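You operate a simulated robot arm through the tools that you are given. There is no shell and no other tool.

You run a simulated robot arm. Do the job below in one go: nothing can be reset, and whatever is moved stays where it is left.

Task
Start the cooling water: open return, then supply, bleed the air, set the job card's flow.
Fine: shut the bleed valve once clear water runs; about that flow on the gauge; the drain stays shut.

It is judged by the outcome, as a careful person would: the job done as asked, and still so three seconds after it is handed in. It fails if anything else is knocked over, pushed out of place, dropped, spilled or broken.

Robot
A 7-joint arm with a two-finger parallel gripper, fixed in place. Base frame: the origin is at the foot of the arm, x ahead of it, y to its left, z up. Readings come in m, degrees, newtons and seconds.
Its first joint turns from -132.0 to 132.0 degrees. Payload 3.91 kg.
The TCP is the grasp point between the finger pads, 0.03 m short of the fingertips. In the tool frame z runs along the fingers and y along their closing line. The gripper opens to 0.11 m. The fingers are 0.02 m wide and 0.01 m thick; the gripper's body (0.048 by 0.112 m) begins 0.055 m behind the TCP.
Orientation is that of the tool frame in the base frame, as a unit quaternion [w, x, y, z]. With the fingers straight down and closing along the base's y, the tool's x points along the base's -x, its y along +y and its z along -z.

Tools
- The arm moves only by the tool apply_moves. Its argument "moves" is a list of rows, each a list of 3 entries, a list of its own where there are three numbers: the shift along the tool's x, y, z in m, then the turn, a rotation vector about the tool's x, y, z in degrees, then the gripper command, from -1 (fully open) to 1 (shut), values between in proportion. In form: [[[x, y, z], [wx, wy, wz], fingers], ...]. A call has 1 to 20 rows; each row is the pose to reach, as a shift and turn from the pose commanded when the call began, along the tool's axes at that moment. Rows are played at 5 a second. More than 0.05 m and 8.6 degrees between two rows, or a gripper value outside its range, and nothing of the call is played. Where a pose cannot be reached the arm comes as near as it can. A force on the tool above 70 N (or 10 N above the force at the start of the call, whichever is more), or a blocked arm, ends the call early, and 0.2 s more pass. The fingers move at their own pace (about 0.108 m/s each) and stop on an object; they squeeze with about 22 N. The grip force told is the motor's: it shows also when the fingers shut on nothing. Time passes only in rows, and 0.2 s behind the last, so rows that repeat a pose let the fingers close. It gives the time, the measured TCP pose, the force on the tool (base axes), the opening and the grip force at its end, in the units of the frame above (readings bear some noise), with the torque about the TCP (base axes, N m) and any sound that the robot's microphone picked up.
- Cameras (640 x 400 px; columns grow to the right, rows downward): "scene" is fixed at [0.4006, -0.4992, 1.1332]; the picture's right is [0.95, -0.30, 0.00], its down [-0.02, -0.06, -1.00] and it looks along [0.30, 0.95, -0.06] (base axes); focal length 249 px, centre (320, 200). "wrist" rides on the gripper at [0.072, 0.017, -0.103] in the tool frame; the picture's right is [-0.23, 0.97, 0.00], its down [-0.76, -0.18, -0.62] and it looks along [-0.61, -0.14, 0.78] (tool axes); focal length 222 px, centre (320, 200). There is no depth. A picture from a camera that has moved, and an enlarged one, comes with that camera's place and axes in the base frame and with its lens.
- grab_frame(camera): a new picture of that camera. The clock stands still meanwhile.
- enlarge(camera, box): a new picture of the part [left, top, right, bottom] of that camera's present view, enlarged. The clock stands still meanwhile.
- job_done(): hands the job in; it is judged then, once.

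Places have to be worked out from the pictures, the camera data and where the tool is seen. Open the gripper and draw the arm clear of the work before you hand the job in, unless the task says otherwise.

The tools are called after "Call:" as a command line: name --argument value ..., lists and objects as JSON in quotes. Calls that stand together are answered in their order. apply_moves: Moves the arm, as the interface text tells. Its arguments: {"type":"object","properties":{"moves":{"type":"array","items":{"type":"array"}}},"required":["moves"]} The other tools are called the same way: grab_frame (camera) takes a picture; enlarge (camera, box) takes an enlarged picture of a part of a camera's view; job_done () hands the job in.

At the start:

```text
time_s: 0.0
position: [0.4185, 0.294, 1.4203]
orientation: [0.0, 0.0, 1.0, 0.0]
force: [0.2, -0.3, 0.8]
wrist_torque: [0.03, 0.0, 0.0]
grip_width: 0.11
grasp_force: 0.0
```

scene: 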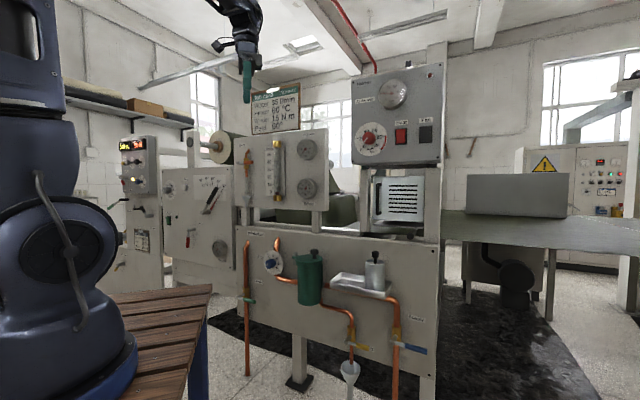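
wrist: 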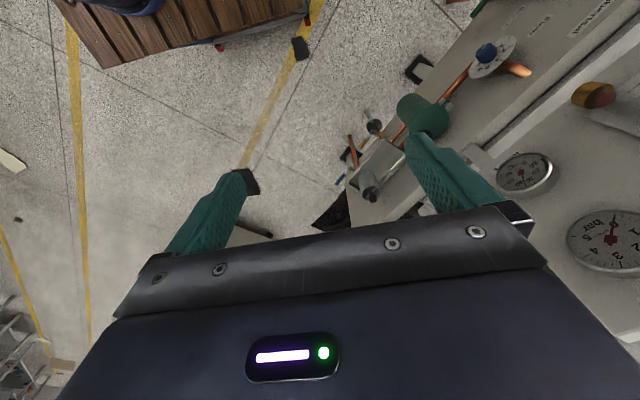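

The scene shows a wall panel with pipes, valves and gauges; I need detail first. I enlarge several parts of the scene view.

Call:
enlarge --camera "scene" --box '[230, 220, 440, 400]'

Call:
enlarge --camera "scene" --box '[230, 80, 340, 220]'

Call:
enlarge --camera "scene" --box '[110, 120, 240, 280]'

Call:
enlarge --camera "scene" --box '[340, 60, 450, 240]'

```text
2.22 times, centred on (335, 310) of scene
camera zoom: at [0.4006, -0.4992, 1.1332], right [0.95, -0.3, 0.0], down [-0.02, -0.06, -1.0], along [0.3, 0.95, -0.06], focal length 553 px, centre (287, -44)
```

zoom: 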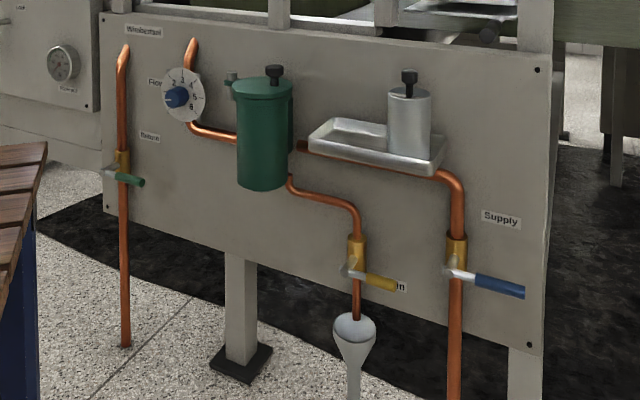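

```text
2.86 times, centred on (285, 150) of scene
camera zoom: at [0.4006, -0.4992, 1.1332], right [0.95, -0.3, 0.0], down [-0.02, -0.06, -1.0], along [0.3, 0.95, -0.06], focal length 711 px, centre (420, 343)
```

zoom: 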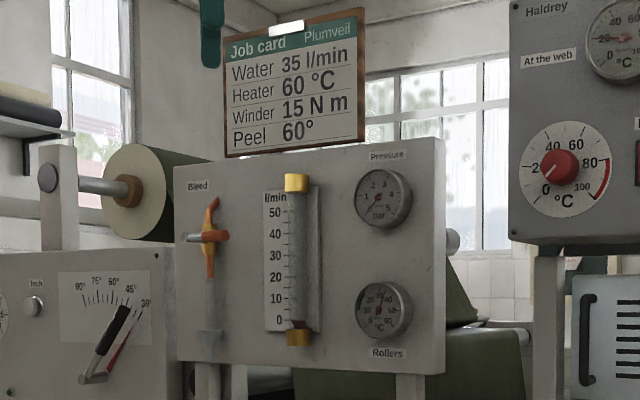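

```text
2.50 times, centred on (175, 200) of scene
camera zoom: at [0.4006, -0.4992, 1.1332], right [0.95, -0.3, 0.0], down [-0.02, -0.06, -1.0], along [0.3, 0.95, -0.06], focal length 622 px, centre (682, 200)
```

zoom: 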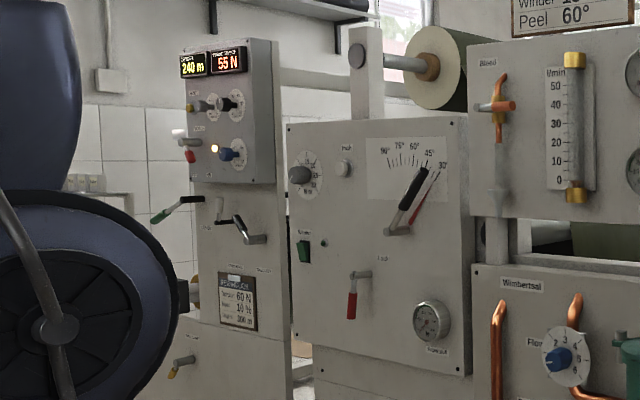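

```text
2.22 times, centred on (395, 150) of scene
camera zoom: at [0.4006, -0.4992, 1.1332], right [0.95, -0.3, 0.0], down [-0.02, -0.06, -1.0], along [0.3, 0.95, -0.06], focal length 553 px, centre (153, 311)
```

zoom: 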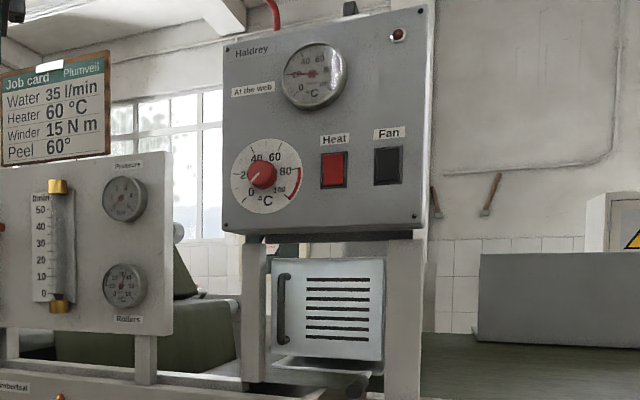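

The panel seems to lie about 0.95 m out at roughly 45° azimuth, at an angle to the base axes; the card says Water 35 l/min. I turn the tool 45° about its axis to face the panel and then look again with the wrist camera.

Call:
apply_moves --moves '[[[0, 0, 0], [0, 0, -7.5], -1], [[0, 0, 0], [0, 0, -15], -1], [[0, 0, 0], [0, 0, -22.5], -1], [[0, 0, 0], [0, 0, -30], -1], [[0, 0, 0], [0, 0, -37.5], -1], [[0, 0, 0], [0, 0, -45], -1]]'

Call:
grab_frame --camera "wrist"

```text
time_s: 1.4
position: [0.4188, 0.2941, 1.4207]
orientation: [0.0, -0.384, 0.923, 0.0]
force: [0.1, 0.0, -0.3]
wrist_torque: [0.04, -0.04, 0.01]
grip_width: 0.11
grasp_force: 0.2
```

```text
taken
camera wrist: at [0.3562, 0.2549, 1.5248], right [-0.53, 0.85, 0.0], down [0.66, 0.41, 0.62], along [0.53, 0.33, -0.78], focal length 222 px, centre (320, 200)
```

wrist: 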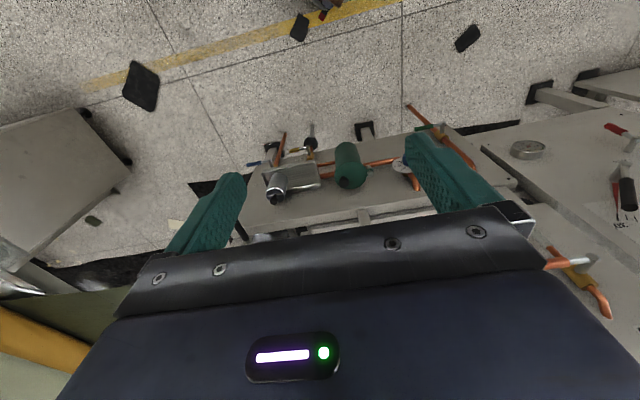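

The tool now faces the panel square (top edge nearly parallel to the finger line). Next I tilt the tool forward 45° to see the upper panel with the wrist camera.

Call:
apply_moves --moves '[[[0, 0, 0], [0, -7.5, 0], -1], [[0, 0, 0], [0, -15, 0], -1], [[0, 0, 0], [0, -22.5, 0], -1], [[0, 0, 0], [0, -30, 0], -1], [[0, 0, 0], [0, -37.5, 0], -1], [[0, 0, 0], [0, -45, 0], -1]]'

Call:
grab_frame --camera "wrist"

Call:
grab_frame --camera "scene"

```text
time_s: 2.8
position: [0.4187, 0.2959, 1.4201]
orientation: [0.354, -0.354, 0.853, 0.147]
force: [0.5, 0.6, -0.4]
wrist_torque: [0.0, 0.03, 0.01]
grip_width: 0.1102
grasp_force: 0.0
```

```text
taken
camera wrist: at [0.3197, 0.2189, 1.4429], right [-0.58, 0.8, 0.16], down [0.19, -0.06, 0.98], along [0.79, 0.59, -0.12], focal length 222 px, centre (320, 200)
```

wrist: 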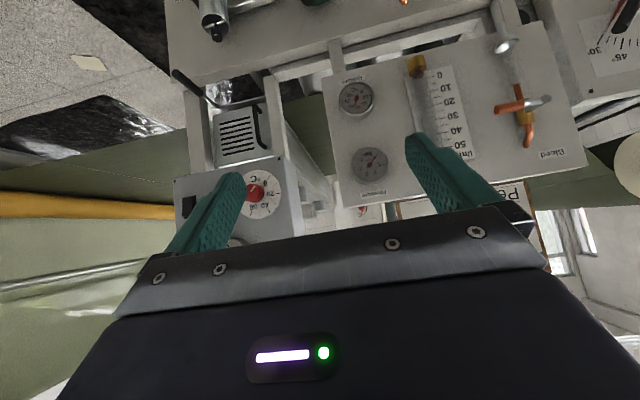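

```text
taken
```

scene: 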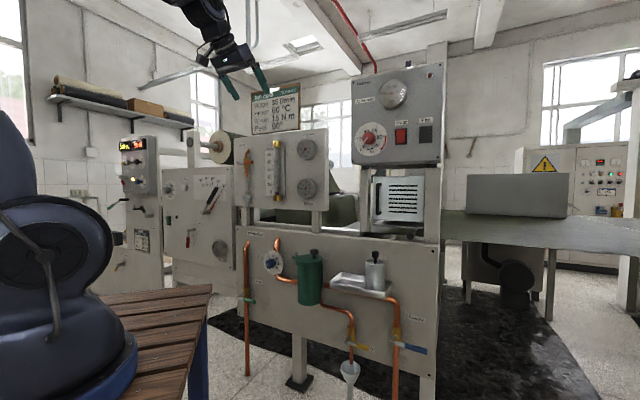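

The wrist camera now sees the upper panel upside down (camera hangs under the tool). I enlarge the bleed valve, rotameter and gauges in this view.

Call:
enlarge --camera "wrist" --box '[470, 20, 590, 180]'

Call:
enlarge --camera "wrist" --box '[320, 30, 480, 210]'

Call:
enlarge --camera "scene" --box '[235, 135, 265, 215]'

Call:
enlarge --camera "scene" --box '[235, 230, 295, 310]'

Call:
enlarge --camera "scene" --box '[335, 290, 435, 370]'

```text
2.50 times, centred on (530, 100) of wrist
camera zoom: at [0.3197, 0.2189, 1.4429], right [-0.58, 0.8, 0.16], down [0.19, -0.06, 0.98], along [0.79, 0.59, -0.12], focal length 555 px, centre (-205, 450)
```

zoom: 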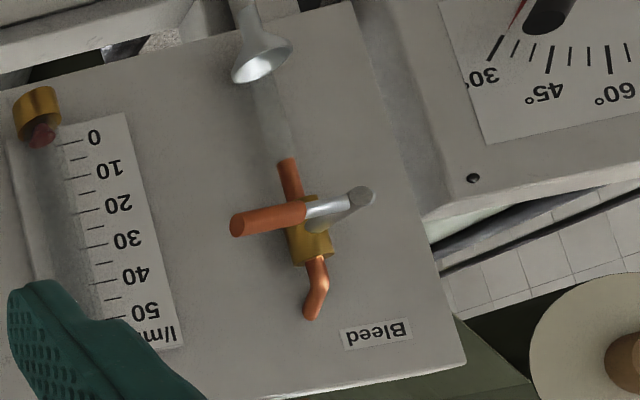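

```text
2.22 times, centred on (400, 120) of wrist
camera zoom: at [0.3197, 0.2189, 1.4429], right [-0.58, 0.8, 0.16], down [0.19, -0.06, 0.98], along [0.79, 0.59, -0.12], focal length 494 px, centre (142, 378)
```

zoom: 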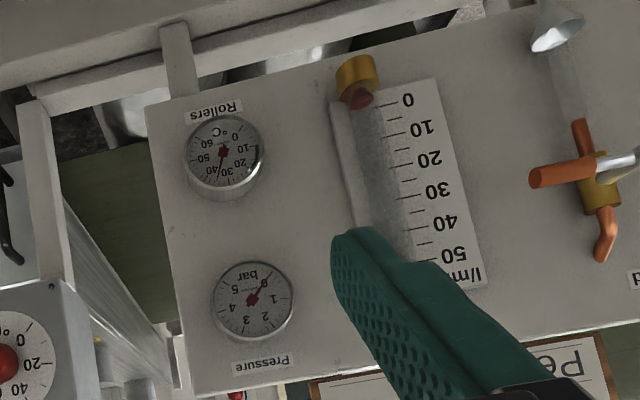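

```text
5.00 times, centred on (250, 175) of scene
camera zoom: at [0.4006, -0.4992, 1.1332], right [0.95, -0.3, 0.0], down [-0.02, -0.06, -1.0], along [0.3, 0.95, -0.06], focal length 1245 px, centre (670, 325)
```

zoom: 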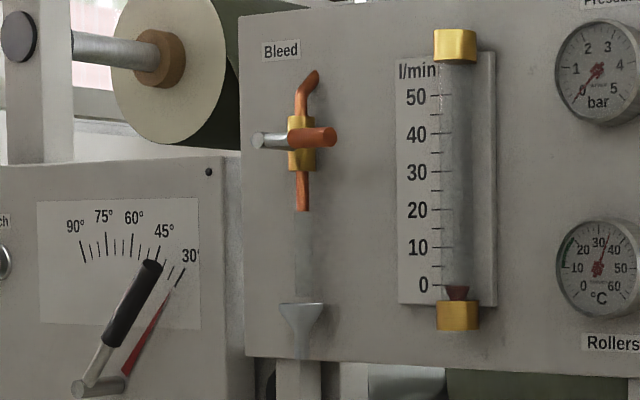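

```text
5.00 times, centred on (265, 270) of scene
camera zoom: at [0.4006, -0.4992, 1.1332], right [0.95, -0.3, 0.0], down [-0.02, -0.06, -1.0], along [0.3, 0.95, -0.06], focal length 1245 px, centre (595, -150)
```

zoom: 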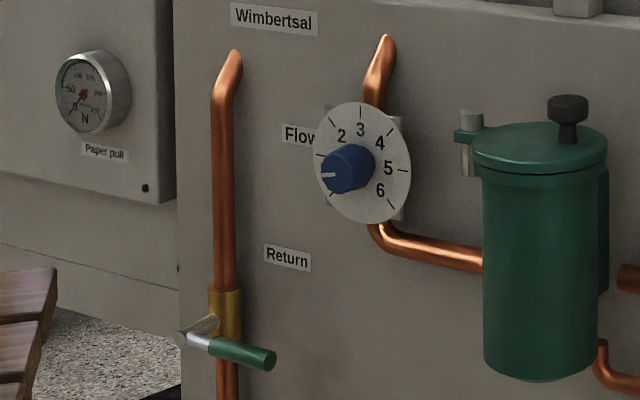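

```text
5.00 times, centred on (385, 330) of scene
camera zoom: at [0.4006, -0.4992, 1.1332], right [0.95, -0.3, 0.0], down [-0.02, -0.06, -1.0], along [0.3, 0.95, -0.06], focal length 1245 px, centre (-5, -450)
```

zoom: 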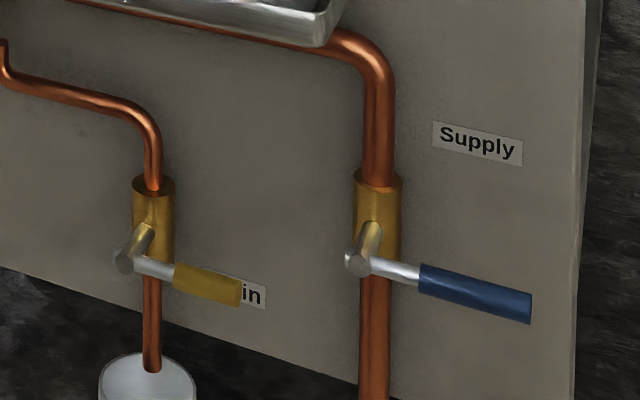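

Levers are all crosswise (closed) to their pipes; the flow dial shows 1–6 with pointer near 1. I lower the arm straight down 0.4 m to look at the lower panel with the wrist camera.

Call:
apply_moves --moves '[[[0.0283, 0, 0.0283], [0, 0, 0], -1], [[0.0566, 0, 0.0566], [0, 0, 0], -1], [[0.0849, 0, 0.0849], [0, 0, 0], -1], [[0.1132, 0, 0.1132], [0, 0, 0], -1], [[0.1415, 0, 0.1415], [0, 0, 0], -1], [[0.1698, 0, 0.1698], [0, 0, 0], -1], [[0.1981, 0, 0.1981], [0, 0, 0], -1], [[0.2264, 0, 0.2264], [0, 0, 0], -1], [[0.2547, 0, 0.2547], [0, 0, 0], -1], [[0.283, 0, 0.283], [0, 0, 0], -1]]'

Call:
grab_frame --camera "wrist"

Call:
grab_frame --camera "scene"

```text
time_s: 5.2
position: [0.2529, 0.4118, 1.0546]
orientation: [0.33, -0.516, 0.759, 0.223]
force: [-0.6, 0.6, -0.7]
wrist_torque: [-0.03, -0.04, 0.04]
grip_width: 0.1098
grasp_force: 0.1
out of reach, approached as far as the arm can: row 8, 9, 10
stopped in row 10: the arm was blocked; the commanded pose is now the measured one
```

```text
taken
camera wrist: at [0.1918, 0.3027, 1.0718], right [-0.85, 0.5, 0.16], down [0.19, -0.01, 0.98], along [0.5, 0.86, -0.09], focal length 222 px, centre (320, 200)
```

wrist: 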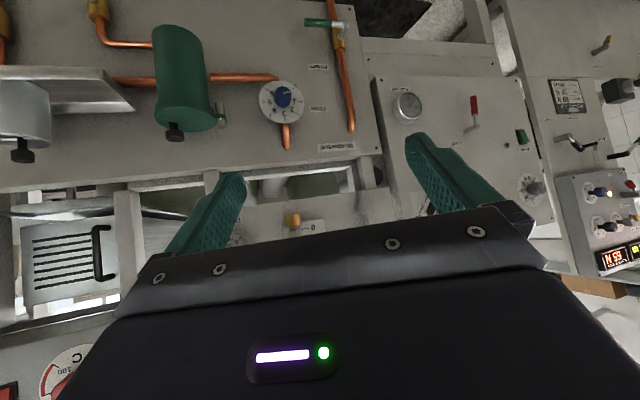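

```text
taken
```

scene: 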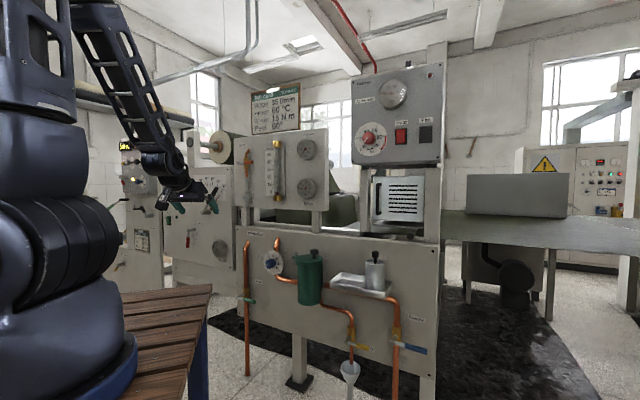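

The arm could not fold that far in and drifted to azimuth ~68°, but nothing was touched and this view shows the lower panel well. I enlarge parts of it to measure.

Call:
enlarge --camera "wrist" --box '[240, 0, 400, 100]'

Call:
enlarge --camera "wrist" --box '[240, 100, 400, 200]'

Call:
enlarge --camera "wrist" --box '[0, 0, 240, 200]'

```text
4.00 times, centred on (320, 50) of wrist
camera zoom: at [0.1918, 0.3027, 1.0718], right [-0.85, 0.5, 0.16], down [0.19, -0.01, 0.98], along [0.5, 0.86, -0.09], focal length 888 px, centre (320, 800)
```

zoom: 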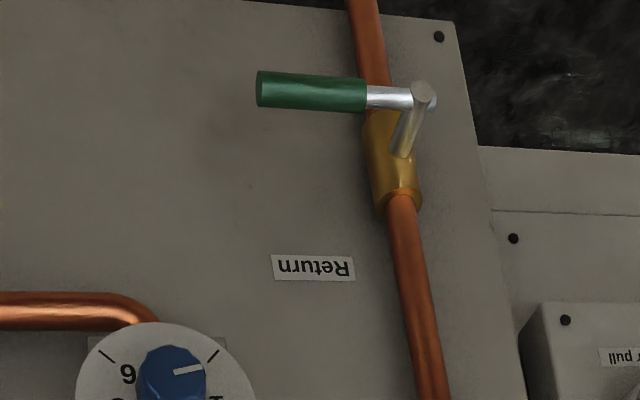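

```text
4.00 times, centred on (320, 150) of wrist
camera zoom: at [0.1918, 0.3027, 1.0718], right [-0.85, 0.5, 0.16], down [0.19, -0.01, 0.98], along [0.5, 0.86, -0.09], focal length 888 px, centre (320, 400)
```

zoom: 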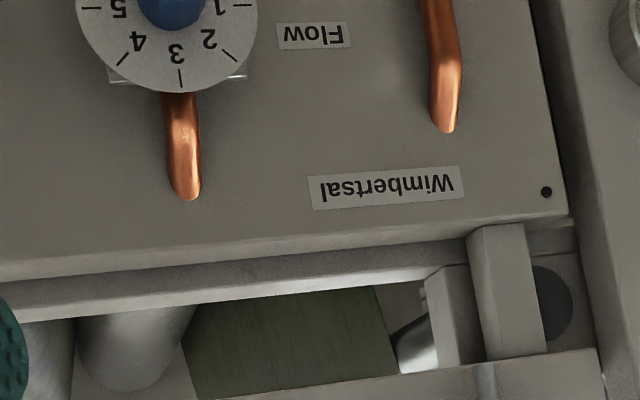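

```text
2.00 times, centred on (120, 100) of wrist
camera zoom: at [0.1918, 0.3027, 1.0718], right [-0.85, 0.5, 0.16], down [0.19, -0.01, 0.98], along [0.5, 0.86, -0.09], focal length 444 px, centre (720, 400)
```

zoom: 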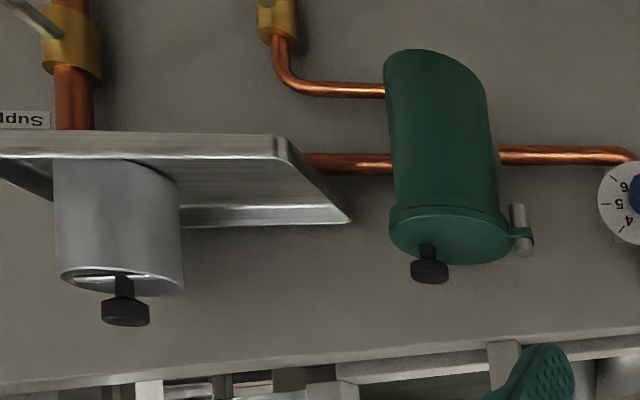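

I judge the flow knob front at about (0.54, 0.80, 0.72), the return lever stem at about (0.37, 0.96, 0.48) with its tip near (0.46, 0.86, 0.49). I check the wooden bench near the arm so I can keep clear of it.

Call:
enlarge --camera "scene" --box '[80, 270, 260, 400]'

Call:
enlarge --camera "scene" --box '[100, 130, 260, 240]'

```text
3.08 times, centred on (170, 335) of scene
camera zoom: at [0.4006, -0.4992, 1.1332], right [0.95, -0.3, 0.0], down [-0.02, -0.06, -1.0], along [0.3, 0.95, -0.06], focal length 766 px, centre (782, -215)
```

zoom: 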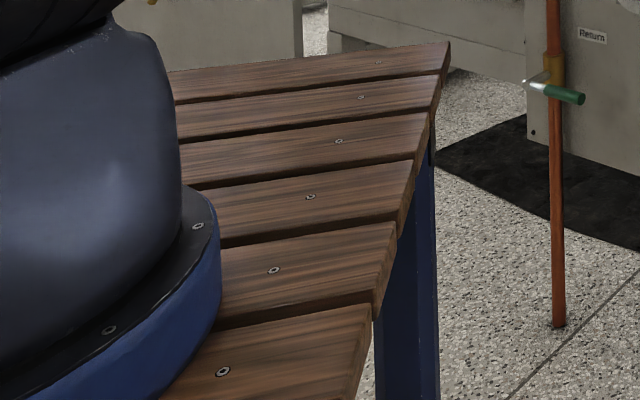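

```text
3.64 times, centred on (180, 185) of scene
camera zoom: at [0.4006, -0.4992, 1.1332], right [0.95, -0.3, 0.0], down [-0.02, -0.06, -1.0], along [0.3, 0.95, -0.06], focal length 905 px, centre (829, 254)
```

zoom: 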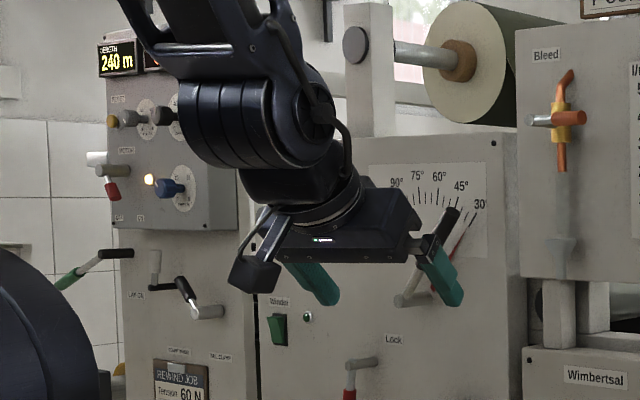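

The bench edge is around x≈0.29, y up to ≈0.48, top z≈0.77, so the space in front of the return valve is clear of it. I move the tool outward (about 0.3 m in +y) at the same height, and check the reading.

Call:
apply_moves --moves '[[[-0.0242, 0.0078, 0.0363], [0, 0, 0], -1], [[-0.0484, 0.0156, 0.0727], [0, 0, 0], -1], [[-0.0726, 0.0234, 0.109], [0, 0, 0], -1], [[-0.0967, 0.0312, 0.1453], [0, 0, 0], -1], [[-0.1209, 0.039, 0.1816], [0, 0, 0], -1], [[-0.1451, 0.0468, 0.218], [0, 0, 0], -1], [[-0.1693, 0.0546, 0.2543], [0, 0, 0], -1]]'

Call:
grab_frame --camera "wrist"

```text
time_s: 6.8
position: [0.3155, 0.7124, 1.0059]
orientation: [0.333, -0.515, 0.758, 0.223]
force: [-0.8, 0.4, 0.2]
wrist_torque: [-0.02, 0.01, 0.0]
grip_width: 0.1099
grasp_force: 0.1
```

```text
taken
camera wrist: at [0.2535, 0.6033, 1.023], right [-0.85, 0.5, 0.16], down [0.19, -0.01, 0.98], along [0.5, 0.86, -0.09], focal length 222 px, centre (320, 200)
```

wrist: 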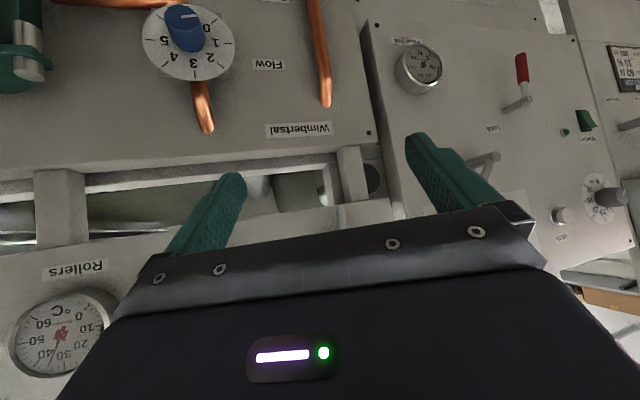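

The move went as commanded. I enlarge this view to read the dial and pin the panel plane from its labels.

Call:
enlarge --camera "wrist" --box '[120, 0, 280, 100]'

Call:
enlarge --camera "wrist" --box '[250, 50, 410, 150]'

Call:
enlarge --camera "scene" --box '[235, 220, 285, 260]'

```text
4.00 times, centred on (200, 50) of wrist
camera zoom: at [0.2535, 0.6033, 1.023], right [-0.85, 0.5, 0.16], down [0.19, -0.01, 0.98], along [0.5, 0.86, -0.09], focal length 888 px, centre (800, 800)
```

zoom: 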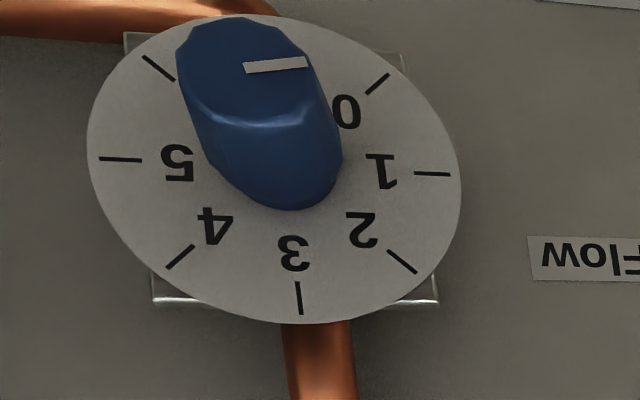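

```text
4.00 times, centred on (330, 100) of wrist
camera zoom: at [0.2535, 0.6033, 1.023], right [-0.85, 0.5, 0.16], down [0.19, -0.01, 0.98], along [0.5, 0.86, -0.09], focal length 888 px, centre (280, 600)
```

zoom: 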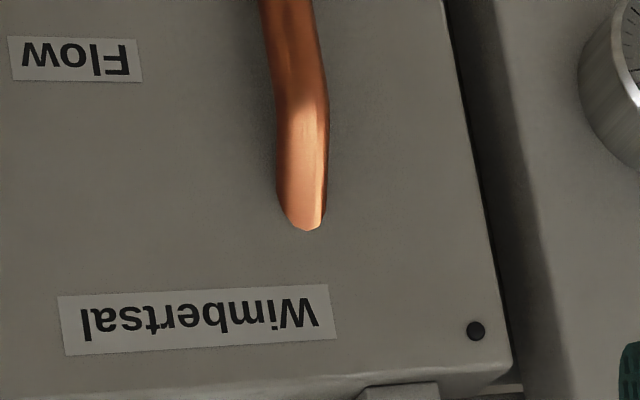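

```text
10.00 times, centred on (260, 240) of scene
camera zoom: at [0.4006, -0.4992, 1.1332], right [0.95, -0.3, 0.0], down [-0.02, -0.06, -1.0], along [0.3, 0.95, -0.06], focal length 2490 px, centre (920, -200)
```

zoom: 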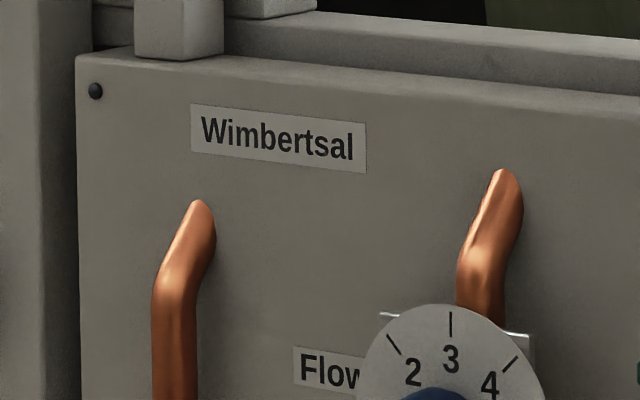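

The dial runs 0 (lower left) to 6 (lower right), 3 at top, pointer near 1. I fix the panel plane at normal azimuth ≈48°, 1.02 m out. I now lower the tool (closing the fingers) to a spot above and short of the return lever to see it close.

Call:
apply_moves --moves '[[[0.0254, 0.0031, 0.0362], [0, 0, 0], 1], [[0.0509, 0.0062, 0.0724], [0, 0, 0], 1], [[0.0763, 0.0093, 0.1086], [0, 0, 0], 1], [[0.1018, 0.0124, 0.1448], [0, 0, 0], 1], [[0.1272, 0.0154, 0.181], [0, 0, 0], 1], [[0.1527, 0.0185, 0.2172], [0, 0, 0], 1], [[0.1781, 0.0216, 0.2534], [0, 0, 0], 1], [[0.2036, 0.0247, 0.2896], [0, 0, 0], 1]]'

Call:
grab_frame --camera "wrist"

Call:
grab_frame --camera "scene"

```text
time_s: 8.6
position: [0.3188, 0.7895, 0.6578]
orientation: [0.332, -0.516, 0.757, 0.224]
force: [0.4, 0.2, 0.6]
wrist_torque: [-0.03, 0.0, -0.01]
grip_width: 0.0001
grasp_force: 21.4
```

```text
taken
camera wrist: at [0.2567, 0.6805, 0.6759], right [-0.85, 0.5, 0.16], down [0.19, -0.01, 0.98], along [0.49, 0.86, -0.09], focal length 222 px, centre (320, 200)
```

wrist: 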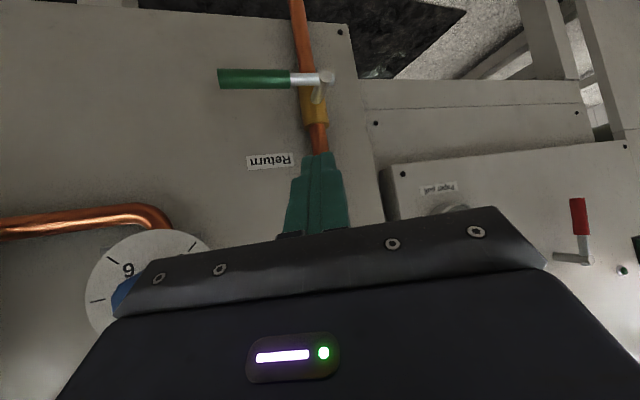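

```text
taken
```

scene: 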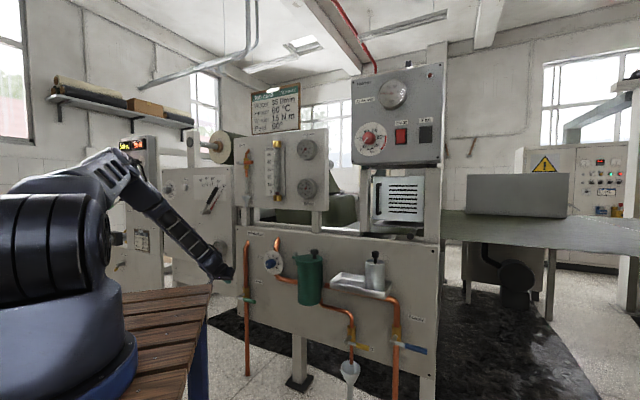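

The return lever is clearly in view: pivot about (0.367, 0.948, 0.49), tip about (0.471, 0.855, 0.485). I swing the tool to heading 45° and 25° downward pitch in place, then look again.

Call:
apply_moves --moves '[[[0, 0, 0], [4.875, -4.375, 3.34], 1], [[0, 0, 0], [9.75, -8.75, 6.675], 1], [[0, 0, 0], [14.625, -13.125, 10.01], 1], [[0, 0, 0], [19.5, -17.5, 13.35], 1]]'

Call:
grab_frame --camera "wrist"

Call:
grab_frame --camera "scene"

```text
time_s: 9.6
position: [0.3187, 0.791, 0.6586]
orientation: [0.496, -0.323, 0.78, 0.205]
force: [-0.2, -0.3, -0.1]
wrist_torque: [0.01, 0.02, 0.01]
grip_width: 0.0
grasp_force: 21.7
```

```text
taken
camera wrist: at [0.2188, 0.7147, 0.6373], right [-0.62, 0.76, 0.2], down [-0.05, -0.3, 0.95], along [0.78, 0.58, 0.22], focal length 222 px, centre (320, 200)
```

wrist: 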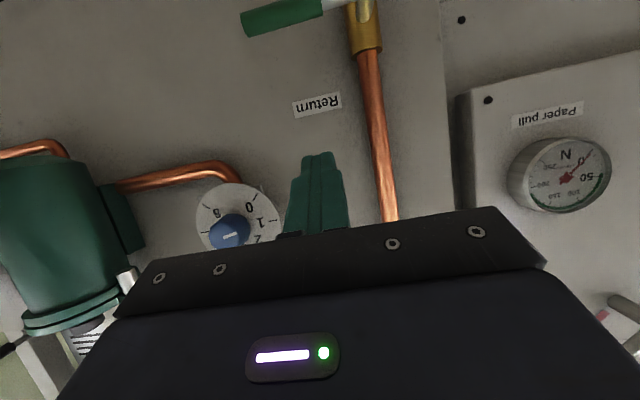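

```text
taken
```

scene: 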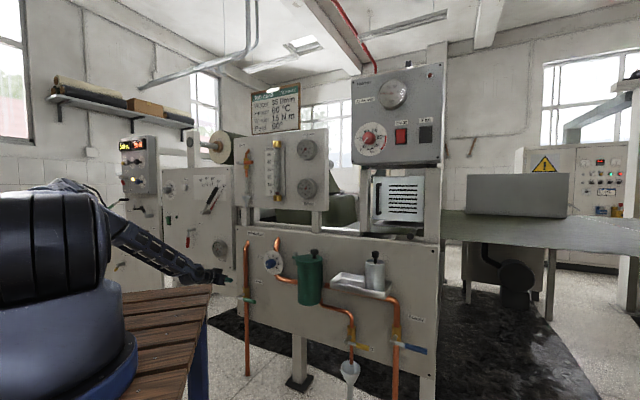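

Heading is now 45°, pitch 25°; the forearm runs fairly low over the bench, so I'll use a steeper 40° pitch. I move to about 5 cm above the return lever's sleeve.

Call:
apply_moves --moves '[[[0.0057, -0.006, 0.04], [0, 3.75, 0], 1], [[0.0115, -0.012, 0.0801], [0, 7.5, 0], 1], [[0.0172, -0.018, 0.1201], [0, 11.25, 0], 1], [[0.0229, -0.024, 0.1602], [0, 15, 0], 1]]'

Call:
grab_frame --camera "wrist"

Call:
enlarge --camera "scene" --box '[180, 220, 300, 320]'

```text
time_s: 10.6
position: [0.4289, 0.8507, 0.5869]
orientation: [0.389, -0.347, 0.838, 0.161]
force: [-0.5, -0.4, -0.1]
wrist_torque: [0.02, 0.0, -0.02]
grip_width: 0.0
grasp_force: 21.4
out of reach, approached as far as the arm can: row 4
```

```text
taken
camera wrist: at [0.3295, 0.7745, 0.5985], right [-0.58, 0.79, 0.17], down [0.14, -0.11, 0.98], along [0.8, 0.6, -0.04], focal length 222 px, centre (320, 200)
```

wrist: 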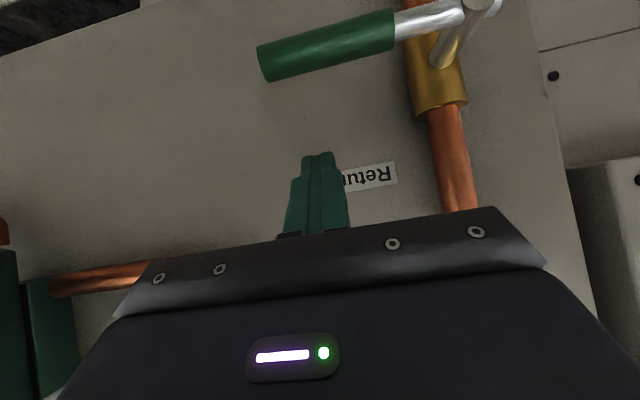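

```text
4.00 times, centred on (240, 270) of scene
camera zoom: at [0.4006, -0.4992, 1.1332], right [0.95, -0.3, 0.0], down [-0.02, -0.06, -1.0], along [0.3, 0.95, -0.06], focal length 996 px, centre (640, -80)
```

zoom: 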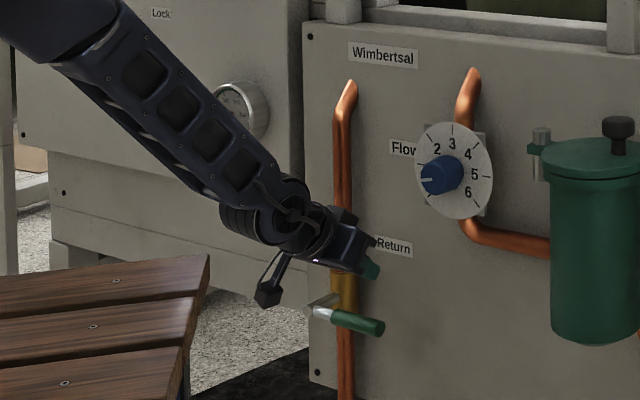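

The arm stopped about 3 cm short, reporting out of reach there. I look at the whole scene to see how the arm is folded.

Call:
grab_frame --camera "scene"

Call:
enlarge --camera "scene" --box '[0, 100, 260, 320]'

```text
taken
```

scene: 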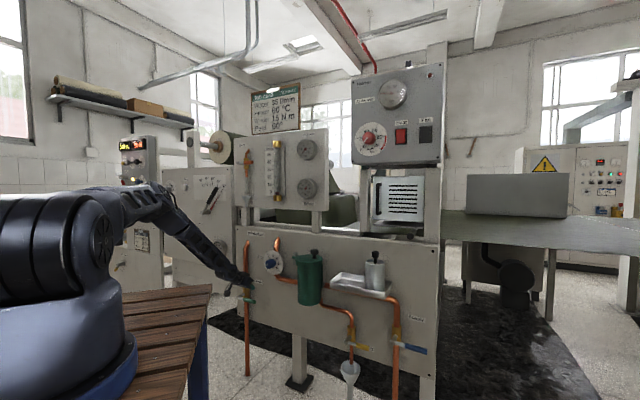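

```text
1.82 times, centred on (130, 210) of scene
camera zoom: at [0.4006, -0.4992, 1.1332], right [0.95, -0.3, 0.0], down [-0.02, -0.06, -1.0], along [0.3, 0.95, -0.06], focal length 453 px, centre (666, 182)
```

zoom: 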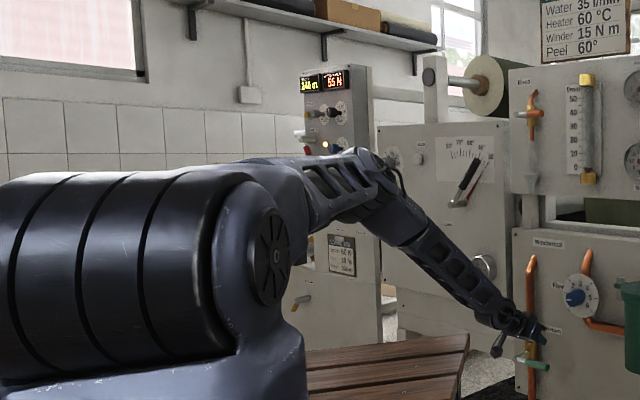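

The elbow is still bent, so the limit is likely in the wrist rather than full stretch. I turn the heading 15° toward the radial direction and see whether the reach improves.

Call:
apply_moves --moves '[[[0, 0, 0], [-5.75, 0, -4.82], 1], [[0, 0, 0], [-11.5, 0, -9.65], 1]]'

```text
time_s: 11.2
position: [0.4307, 0.8513, 0.588]
orientation: [0.366, -0.446, 0.789, 0.213]
force: [-0.6, 0.5, -1.2]
wrist_torque: [0.01, -0.08, -0.04]
grip_width: 0.0002
grasp_force: 22.4
out of reach, approached as far as the arm can: row 1
```

Heading 60° works without a limit. I move to about 1.5 cm above contact over the lever sleeve.

Call:
apply_moves --moves '[[[0.0121, 0.0026, 0.0308], [0, 0, 0], 1], [[0.0242, 0.0052, 0.0616], [0, 0, 0], 1]]'

Call:
grab_frame --camera "wrist"

Call:
enlarge --camera "scene" --box '[180, 220, 300, 320]'

```text
time_s: 11.8
position: [0.4308, 0.8551, 0.5792]
orientation: [0.365, -0.454, 0.785, 0.212]
force: [-0.4, 0.2, -0.4]
wrist_torque: [0.0, -0.03, 0.01]
grip_width: 0.0
grasp_force: 22.5
out of reach, approached as far as the arm can: row 1, 2
```

```text
taken
camera wrist: at [0.3544, 0.7542, 0.5908], right [-0.77, 0.61, 0.17], down [0.16, -0.08, 0.98], along [0.62, 0.78, -0.04], focal length 222 px, centre (320, 200)
```

wrist: 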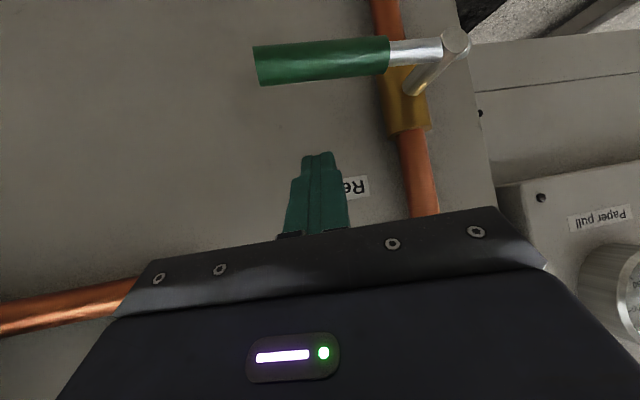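

```text
4.00 times, centred on (240, 270) of scene
camera zoom: at [0.4006, -0.4992, 1.1332], right [0.95, -0.3, 0.0], down [-0.02, -0.06, -1.0], along [0.3, 0.95, -0.06], focal length 996 px, centre (640, -80)
```

zoom: 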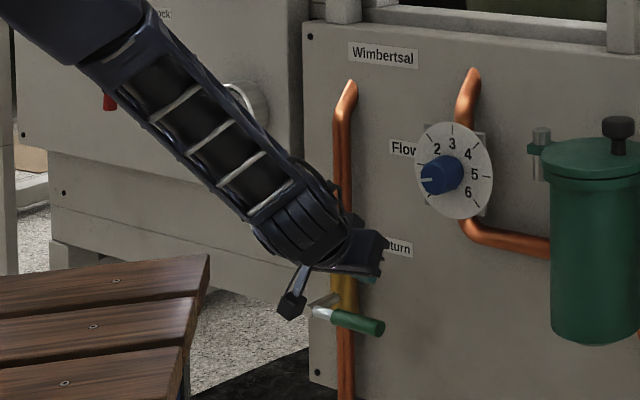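

The arm crept only a little further. I test whether a shallower pitch helps reach here, by tilting the tool up 25° in place.

Call:
apply_moves --moves '[[[0, 0, 0], [0, -6.25, 0], 1], [[0, 0, 0], [0, -12.5, 0], 1], [[0, 0, 0], [0, -18.75, 0], 1], [[0, 0, 0], [0, -25, 0], 1]]'

Call:
enlarge --camera "scene" --box '[0, 100, 300, 320]'

```text
time_s: 12.8
position: [0.4297, 0.8173, 0.6243]
orientation: [0.527, -0.396, 0.688, 0.304]
force: [-0.1, -0.6, -0.5]
wrist_torque: [0.01, 0.02, 0.01]
grip_width: 0.0001
grasp_force: 21.7
out of reach, approached as far as the arm can: row 1, 2, 3, 4
```

```text
1.82 times, centred on (150, 210) of scene
camera zoom: at [0.4006, -0.4992, 1.1332], right [0.95, -0.3, 0.0], down [-0.02, -0.06, -1.0], along [0.3, 0.95, -0.06], focal length 453 px, centre (629, 182)
```

zoom: 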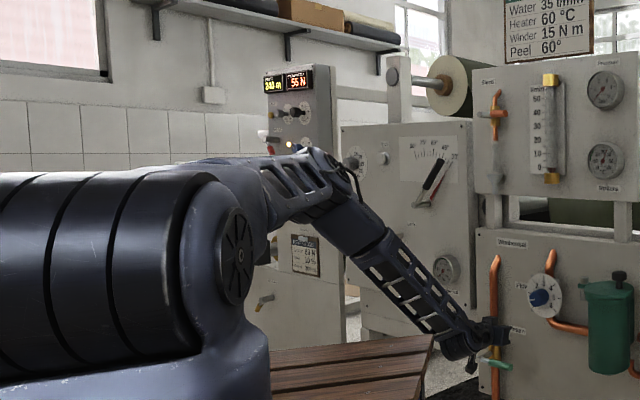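

With a shallower pitch the tool drew back while the elbow stayed put, so the shoulder or elbow seems to be at a limit in this posture. I look closely at the arm's links to understand it.

Call:
enlarge --camera "scene" --box '[80, 160, 260, 300]'

Call:
enlarge --camera "scene" --box '[0, 160, 140, 300]'

Call:
grab_frame --camera "wrist"

```text
2.86 times, centred on (170, 230) of scene
camera zoom: at [0.4006, -0.4992, 1.1332], right [0.95, -0.3, 0.0], down [-0.02, -0.06, -1.0], along [0.3, 0.95, -0.06], focal length 711 px, centre (749, 114)
```

zoom: 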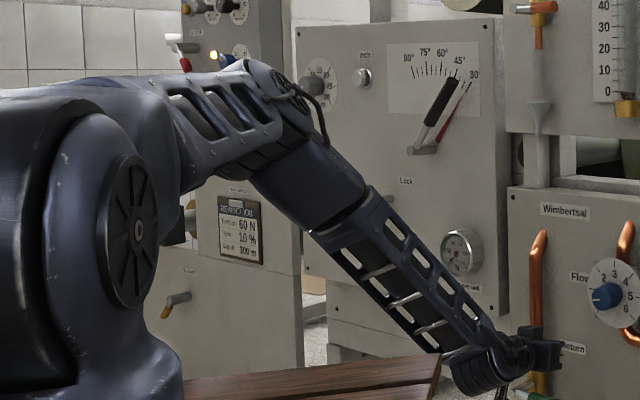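

```text
2.86 times, centred on (70, 230) of scene
camera zoom: at [0.4006, -0.4992, 1.1332], right [0.95, -0.3, 0.0], down [-0.02, -0.06, -1.0], along [0.3, 0.95, -0.06], focal length 711 px, centre (1034, 114)
```

zoom: 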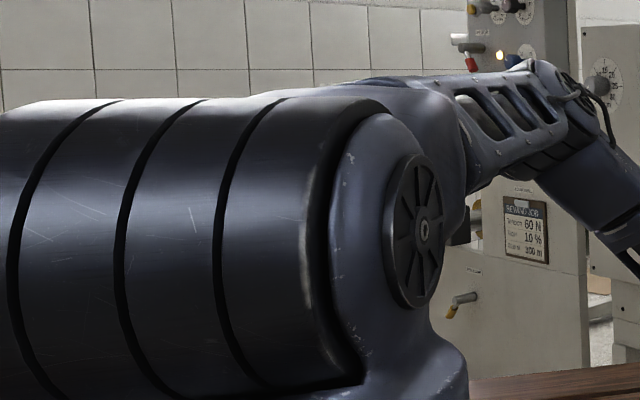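

```text
taken
camera wrist: at [0.356, 0.7229, 0.5816], right [-0.81, 0.54, 0.22], down [-0.05, -0.44, 0.9], along [0.58, 0.72, 0.38], focal length 222 px, centre (320, 200)
```

wrist: 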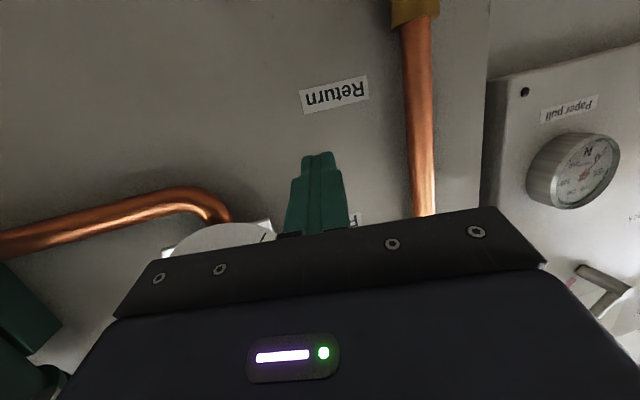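

I can't tell yet what limits the reach, so I'll test in free space to the right of the panel. First I retreat up and back from the return valve.

Call:
apply_moves --moves '[[[-0.0332, -0.0007, -0.0308], [0, 0, 0], 1], [[-0.0663, -0.0013, -0.0615], [0, 0, 0], 1], [[-0.0995, -0.002, -0.0923], [0, 0, 0], 1], [[-0.1326, -0.0026, -0.1231], [0, 0, 0], 1], [[-0.1658, -0.0033, -0.1539], [0, 0, 0], 1], [[-0.1989, -0.0039, -0.1846], [0, 0, 0], 1], [[-0.2321, -0.0046, -0.2154], [0, 0, 0], 1]]'

```text
time_s: 14.4
position: [0.3592, 0.6861, 0.9038]
orientation: [0.527, -0.396, 0.688, 0.304]
force: [-0.2, -0.3, -0.4]
wrist_torque: [-0.01, 0.0, 0.0]
grip_width: 0.0001
grasp_force: 21.9
```

Clear of the panel now. I swing the arm about the base axis by 54° toward azimuth ~8°, keeping the same radius and height, for a reach test near the supply side.

Call:
apply_moves --moves '[[[-0.0002, -0.0487, 0.0005], [3.478, 0, 0.937], 1], [[0.0004, -0.0974, -0.0019], [6.956, 0, 1.874], 1], [[0.0018, -0.1458, -0.0073], [10.434, 0, 2.811], 1], [[0.004, -0.1938, -0.0156], [13.912, 0, 3.748], 1], [[0.0069, -0.2411, -0.0268], [17.39, 0, 4.685], 1], [[0.0107, -0.2876, -0.0408], [20.868, 0, 5.622], 1], [[0.0151, -0.3331, -0.0576], [24.346, 0, 6.559], 1], [[0.0204, -0.3774, -0.0772], [27.824, 0, 7.496], 1], [[0.0263, -0.4204, -0.0994], [31.302, 0, 8.433], 1], [[0.0329, -0.4618, -0.1242], [34.78, 0, 9.37], 1], [[0.0402, -0.5016, -0.1514], [38.258, 0, 10.307], 1], [[0.0481, -0.5395, -0.181], [41.736, 0, 11.244], 1], [[0.0566, -0.5754, -0.2128], [45.214, 0, 12.181], 1], [[0.0657, -0.6091, -0.2468], [48.692, 0, 13.118], 1], [[0.0754, -0.6406, -0.2827], [52.17, 0, 14.055], 1]]'

Call:
grab_frame --camera "scene"

Call:
grab_frame --camera "wrist"

```text
time_s: 17.6
position: [0.7671, 0.1129, 0.9044]
orientation: [0.608, -0.04, 0.793, 0.031]
force: [-0.2, 0.9, 0.7]
wrist_torque: [-0.01, -0.01, -0.05]
grip_width: 0.0001
grasp_force: 21.9
```

```text
taken
```

scene: 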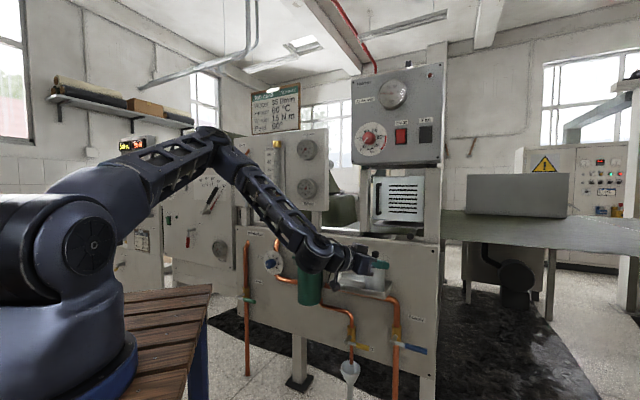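

```text
taken
camera wrist: at [0.6474, 0.1179, 0.8622], right [-0.04, 0.97, 0.22], down [-0.38, -0.22, 0.9], along [0.92, -0.05, 0.38], focal length 222 px, centre (320, 200)
```

wrist: 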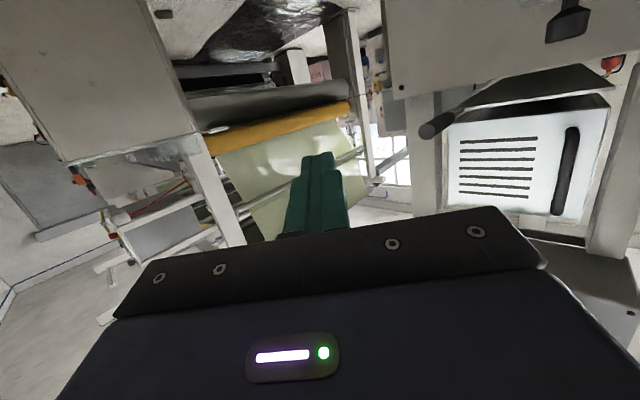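

The arm stands clear; its elbow has swivelled out of plane. I extend toward (1.03, 0.15, 0.60) with 35° pitch in free space to learn how far it really reaches low down.

Call:
apply_moves --moves '[[[0.025, 0.0011, 0.0373], [0, 2.22, 0], 1], [[0.0499, 0.0022, 0.0746], [0, 4.44, 0], 1], [[0.0749, 0.0033, 0.112], [0, 6.67, 0], 1], [[0.0998, 0.0044, 0.1493], [0, 8.89, 0], 1], [[0.1248, 0.0056, 0.1866], [0, 11.1, 0], 1], [[0.1497, 0.0067, 0.2239], [0, 13.3, 0], 1], [[0.1747, 0.0078, 0.2613], [0, 15.6, 0], 1], [[0.1996, 0.0089, 0.2986], [0, 17.8, 0], 1], [[0.2246, 0.01, 0.3359], [0, 20, 0], 1]]'

Call:
grab_frame --camera "scene"

```text
time_s: 19.6
position: [1.0056, 0.1624, 0.6241]
orientation: [0.459, -0.044, 0.887, 0.023]
force: [-0.3, -0.4, -0.5]
wrist_torque: [0.0, 0.01, -0.04]
grip_width: 0.0002
grasp_force: 22.0
out of reach, approached as far as the arm can: row 9
```

```text
taken
```

scene: 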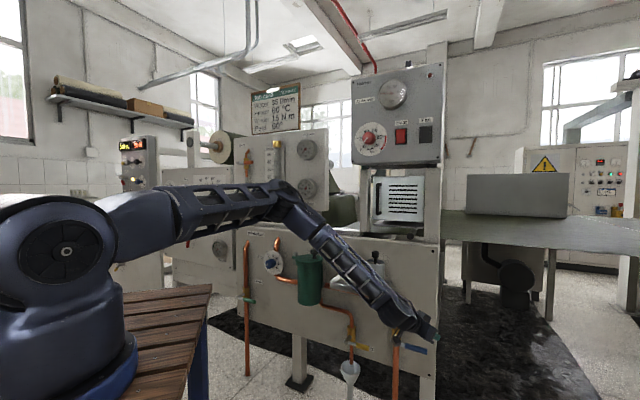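

The arm reached (1.006, 0.162, 0.624) there before its limit. I look through the wrist camera at the supply lever from here.

Call:
grab_frame --camera "wrist"

Call:
enlarge --camera "scene" --box '[0, 160, 460, 380]'

```text
taken
camera wrist: at [0.8787, 0.1664, 0.6255], right [0.03, 0.98, 0.19], down [-0.05, -0.18, 0.98], along [1.0, -0.04, 0.05], focal length 222 px, centre (320, 200)
```

wrist: 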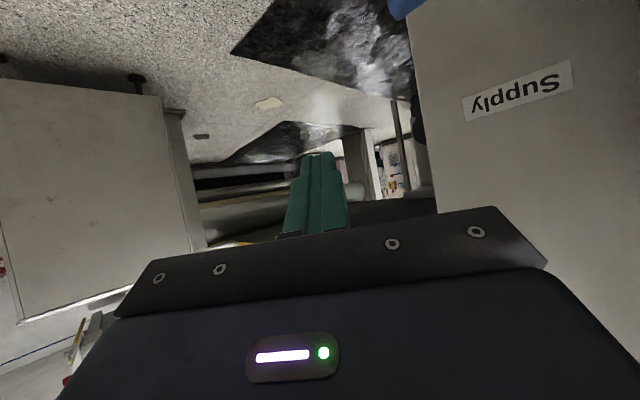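

```text
1.39 times, centred on (230, 270) of scene
camera zoom: at [0.4006, -0.4992, 1.1332], right [0.95, -0.3, 0.0], down [-0.02, -0.06, -1.0], along [0.3, 0.95, -0.06], focal length 346 px, centre (445, 103)
```

zoom: 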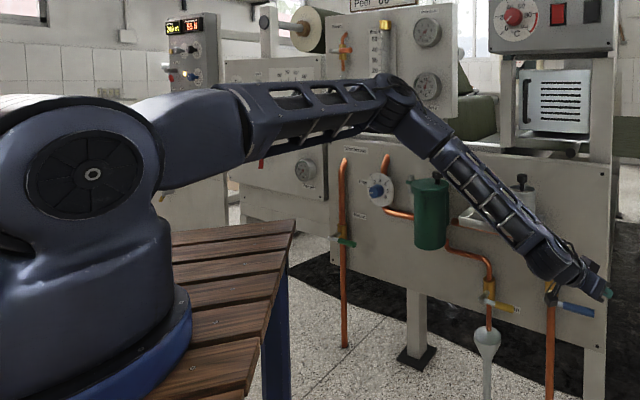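

The blue supply lever's tip is just visible at the top edge. I test another posture in free space: tool pitched 60° down and lower, to learn whether the shoulder or the wrist is what limits me.

Call:
apply_moves --moves '[[[0.0361, -0.0007, 0.0092], [0, 5, 0], 1], [[0.0722, -0.0014, 0.0184], [0, 10, 0], 1], [[0.1083, -0.0021, 0.0276], [0, 15, 0], 1], [[0.1444, -0.0028, 0.0368], [0, 20, 0], 1], [[0.1805, -0.0035, 0.046], [0, 25, 0], 1]]'

Call:
grab_frame --camera "scene"

```text
time_s: 20.8
position: [0.8924, 0.1764, 0.5154]
orientation: [0.257, -0.05, 0.965, 0.013]
force: [-0.4, 0.1, -0.5]
wrist_torque: [0.02, -0.01, 0.0]
grip_width: 0.0
grasp_force: 21.9
out of reach, approached as far as the arm can: row 1, 2, 3, 4, 5
```

```text
taken
```

scene: 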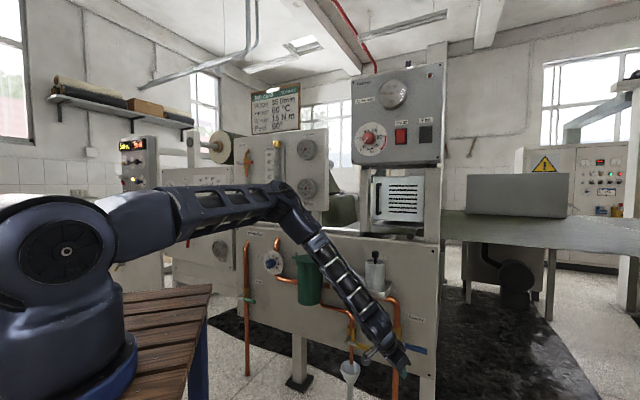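

The elbow stays at exactly the same spot, so the shoulder joint seems to be at its limit with the upper arm about level. I check this with one more free-space reach: out to radius ~1.18 m at z≈0.78, away from everything.

Call:
apply_moves --moves '[[[-0.0284, -0.0109, -0.0247], [0, -5, 0], 1], [[-0.0569, -0.0218, -0.0494], [0, -10, 0], 1], [[-0.0853, -0.0327, -0.0741], [0, -15, 0], 1], [[-0.1138, -0.0436, -0.0988], [0, -20, 0], 1], [[-0.1422, -0.0544, -0.1235], [0, -25, 0], 1], [[-0.1706, -0.0653, -0.1482], [0, -30, 0], 1], [[-0.1991, -0.0762, -0.1729], [0, -35, 0], 1], [[-0.2275, -0.0871, -0.1976], [0, -40, 0], 1]]'

```text
time_s: 22.6
position: [0.9994, 0.0998, 0.7991]
orientation: [0.572, -0.042, 0.819, 0.029]
force: [0.7, -0.5, -0.2]
wrist_torque: [0.03, -0.03, 0.02]
grip_width: 0.0
grasp_force: 21.7
```

Fine so far. Now I extend outward along the heading to radius ~1.18 m.

Call:
apply_moves --moves '[[[-0.0055, -0.014, 0.0442], [0, 0, 0], 1], [[-0.011, -0.028, 0.0883], [0, 0, 0], 1], [[-0.0166, -0.042, 0.1325], [0, 0, 0], 1], [[-0.0221, -0.056, 0.1766], [0, 0, 0], 1]]'

Call:
grab_frame --camera "scene"

```text
time_s: 23.6
position: [1.0959, 0.1041, 0.8016]
orientation: [0.572, -0.041, 0.819, 0.028]
force: [0.3, -0.6, 0.6]
wrist_torque: [-0.03, 0.0, -0.02]
grip_width: 0.0002
grasp_force: 21.4
out of reach, approached as far as the arm can: row 2, 3, 4
```

```text
taken
```

scene: 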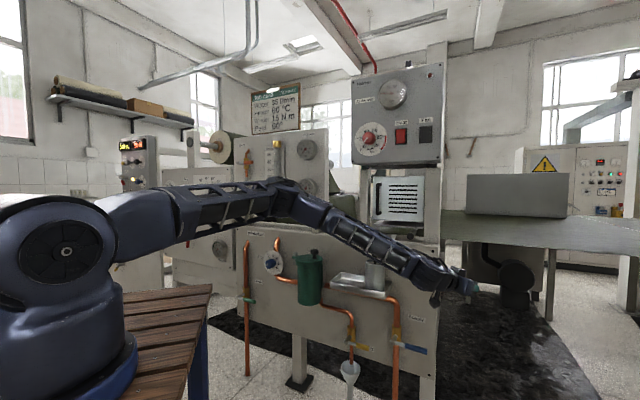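

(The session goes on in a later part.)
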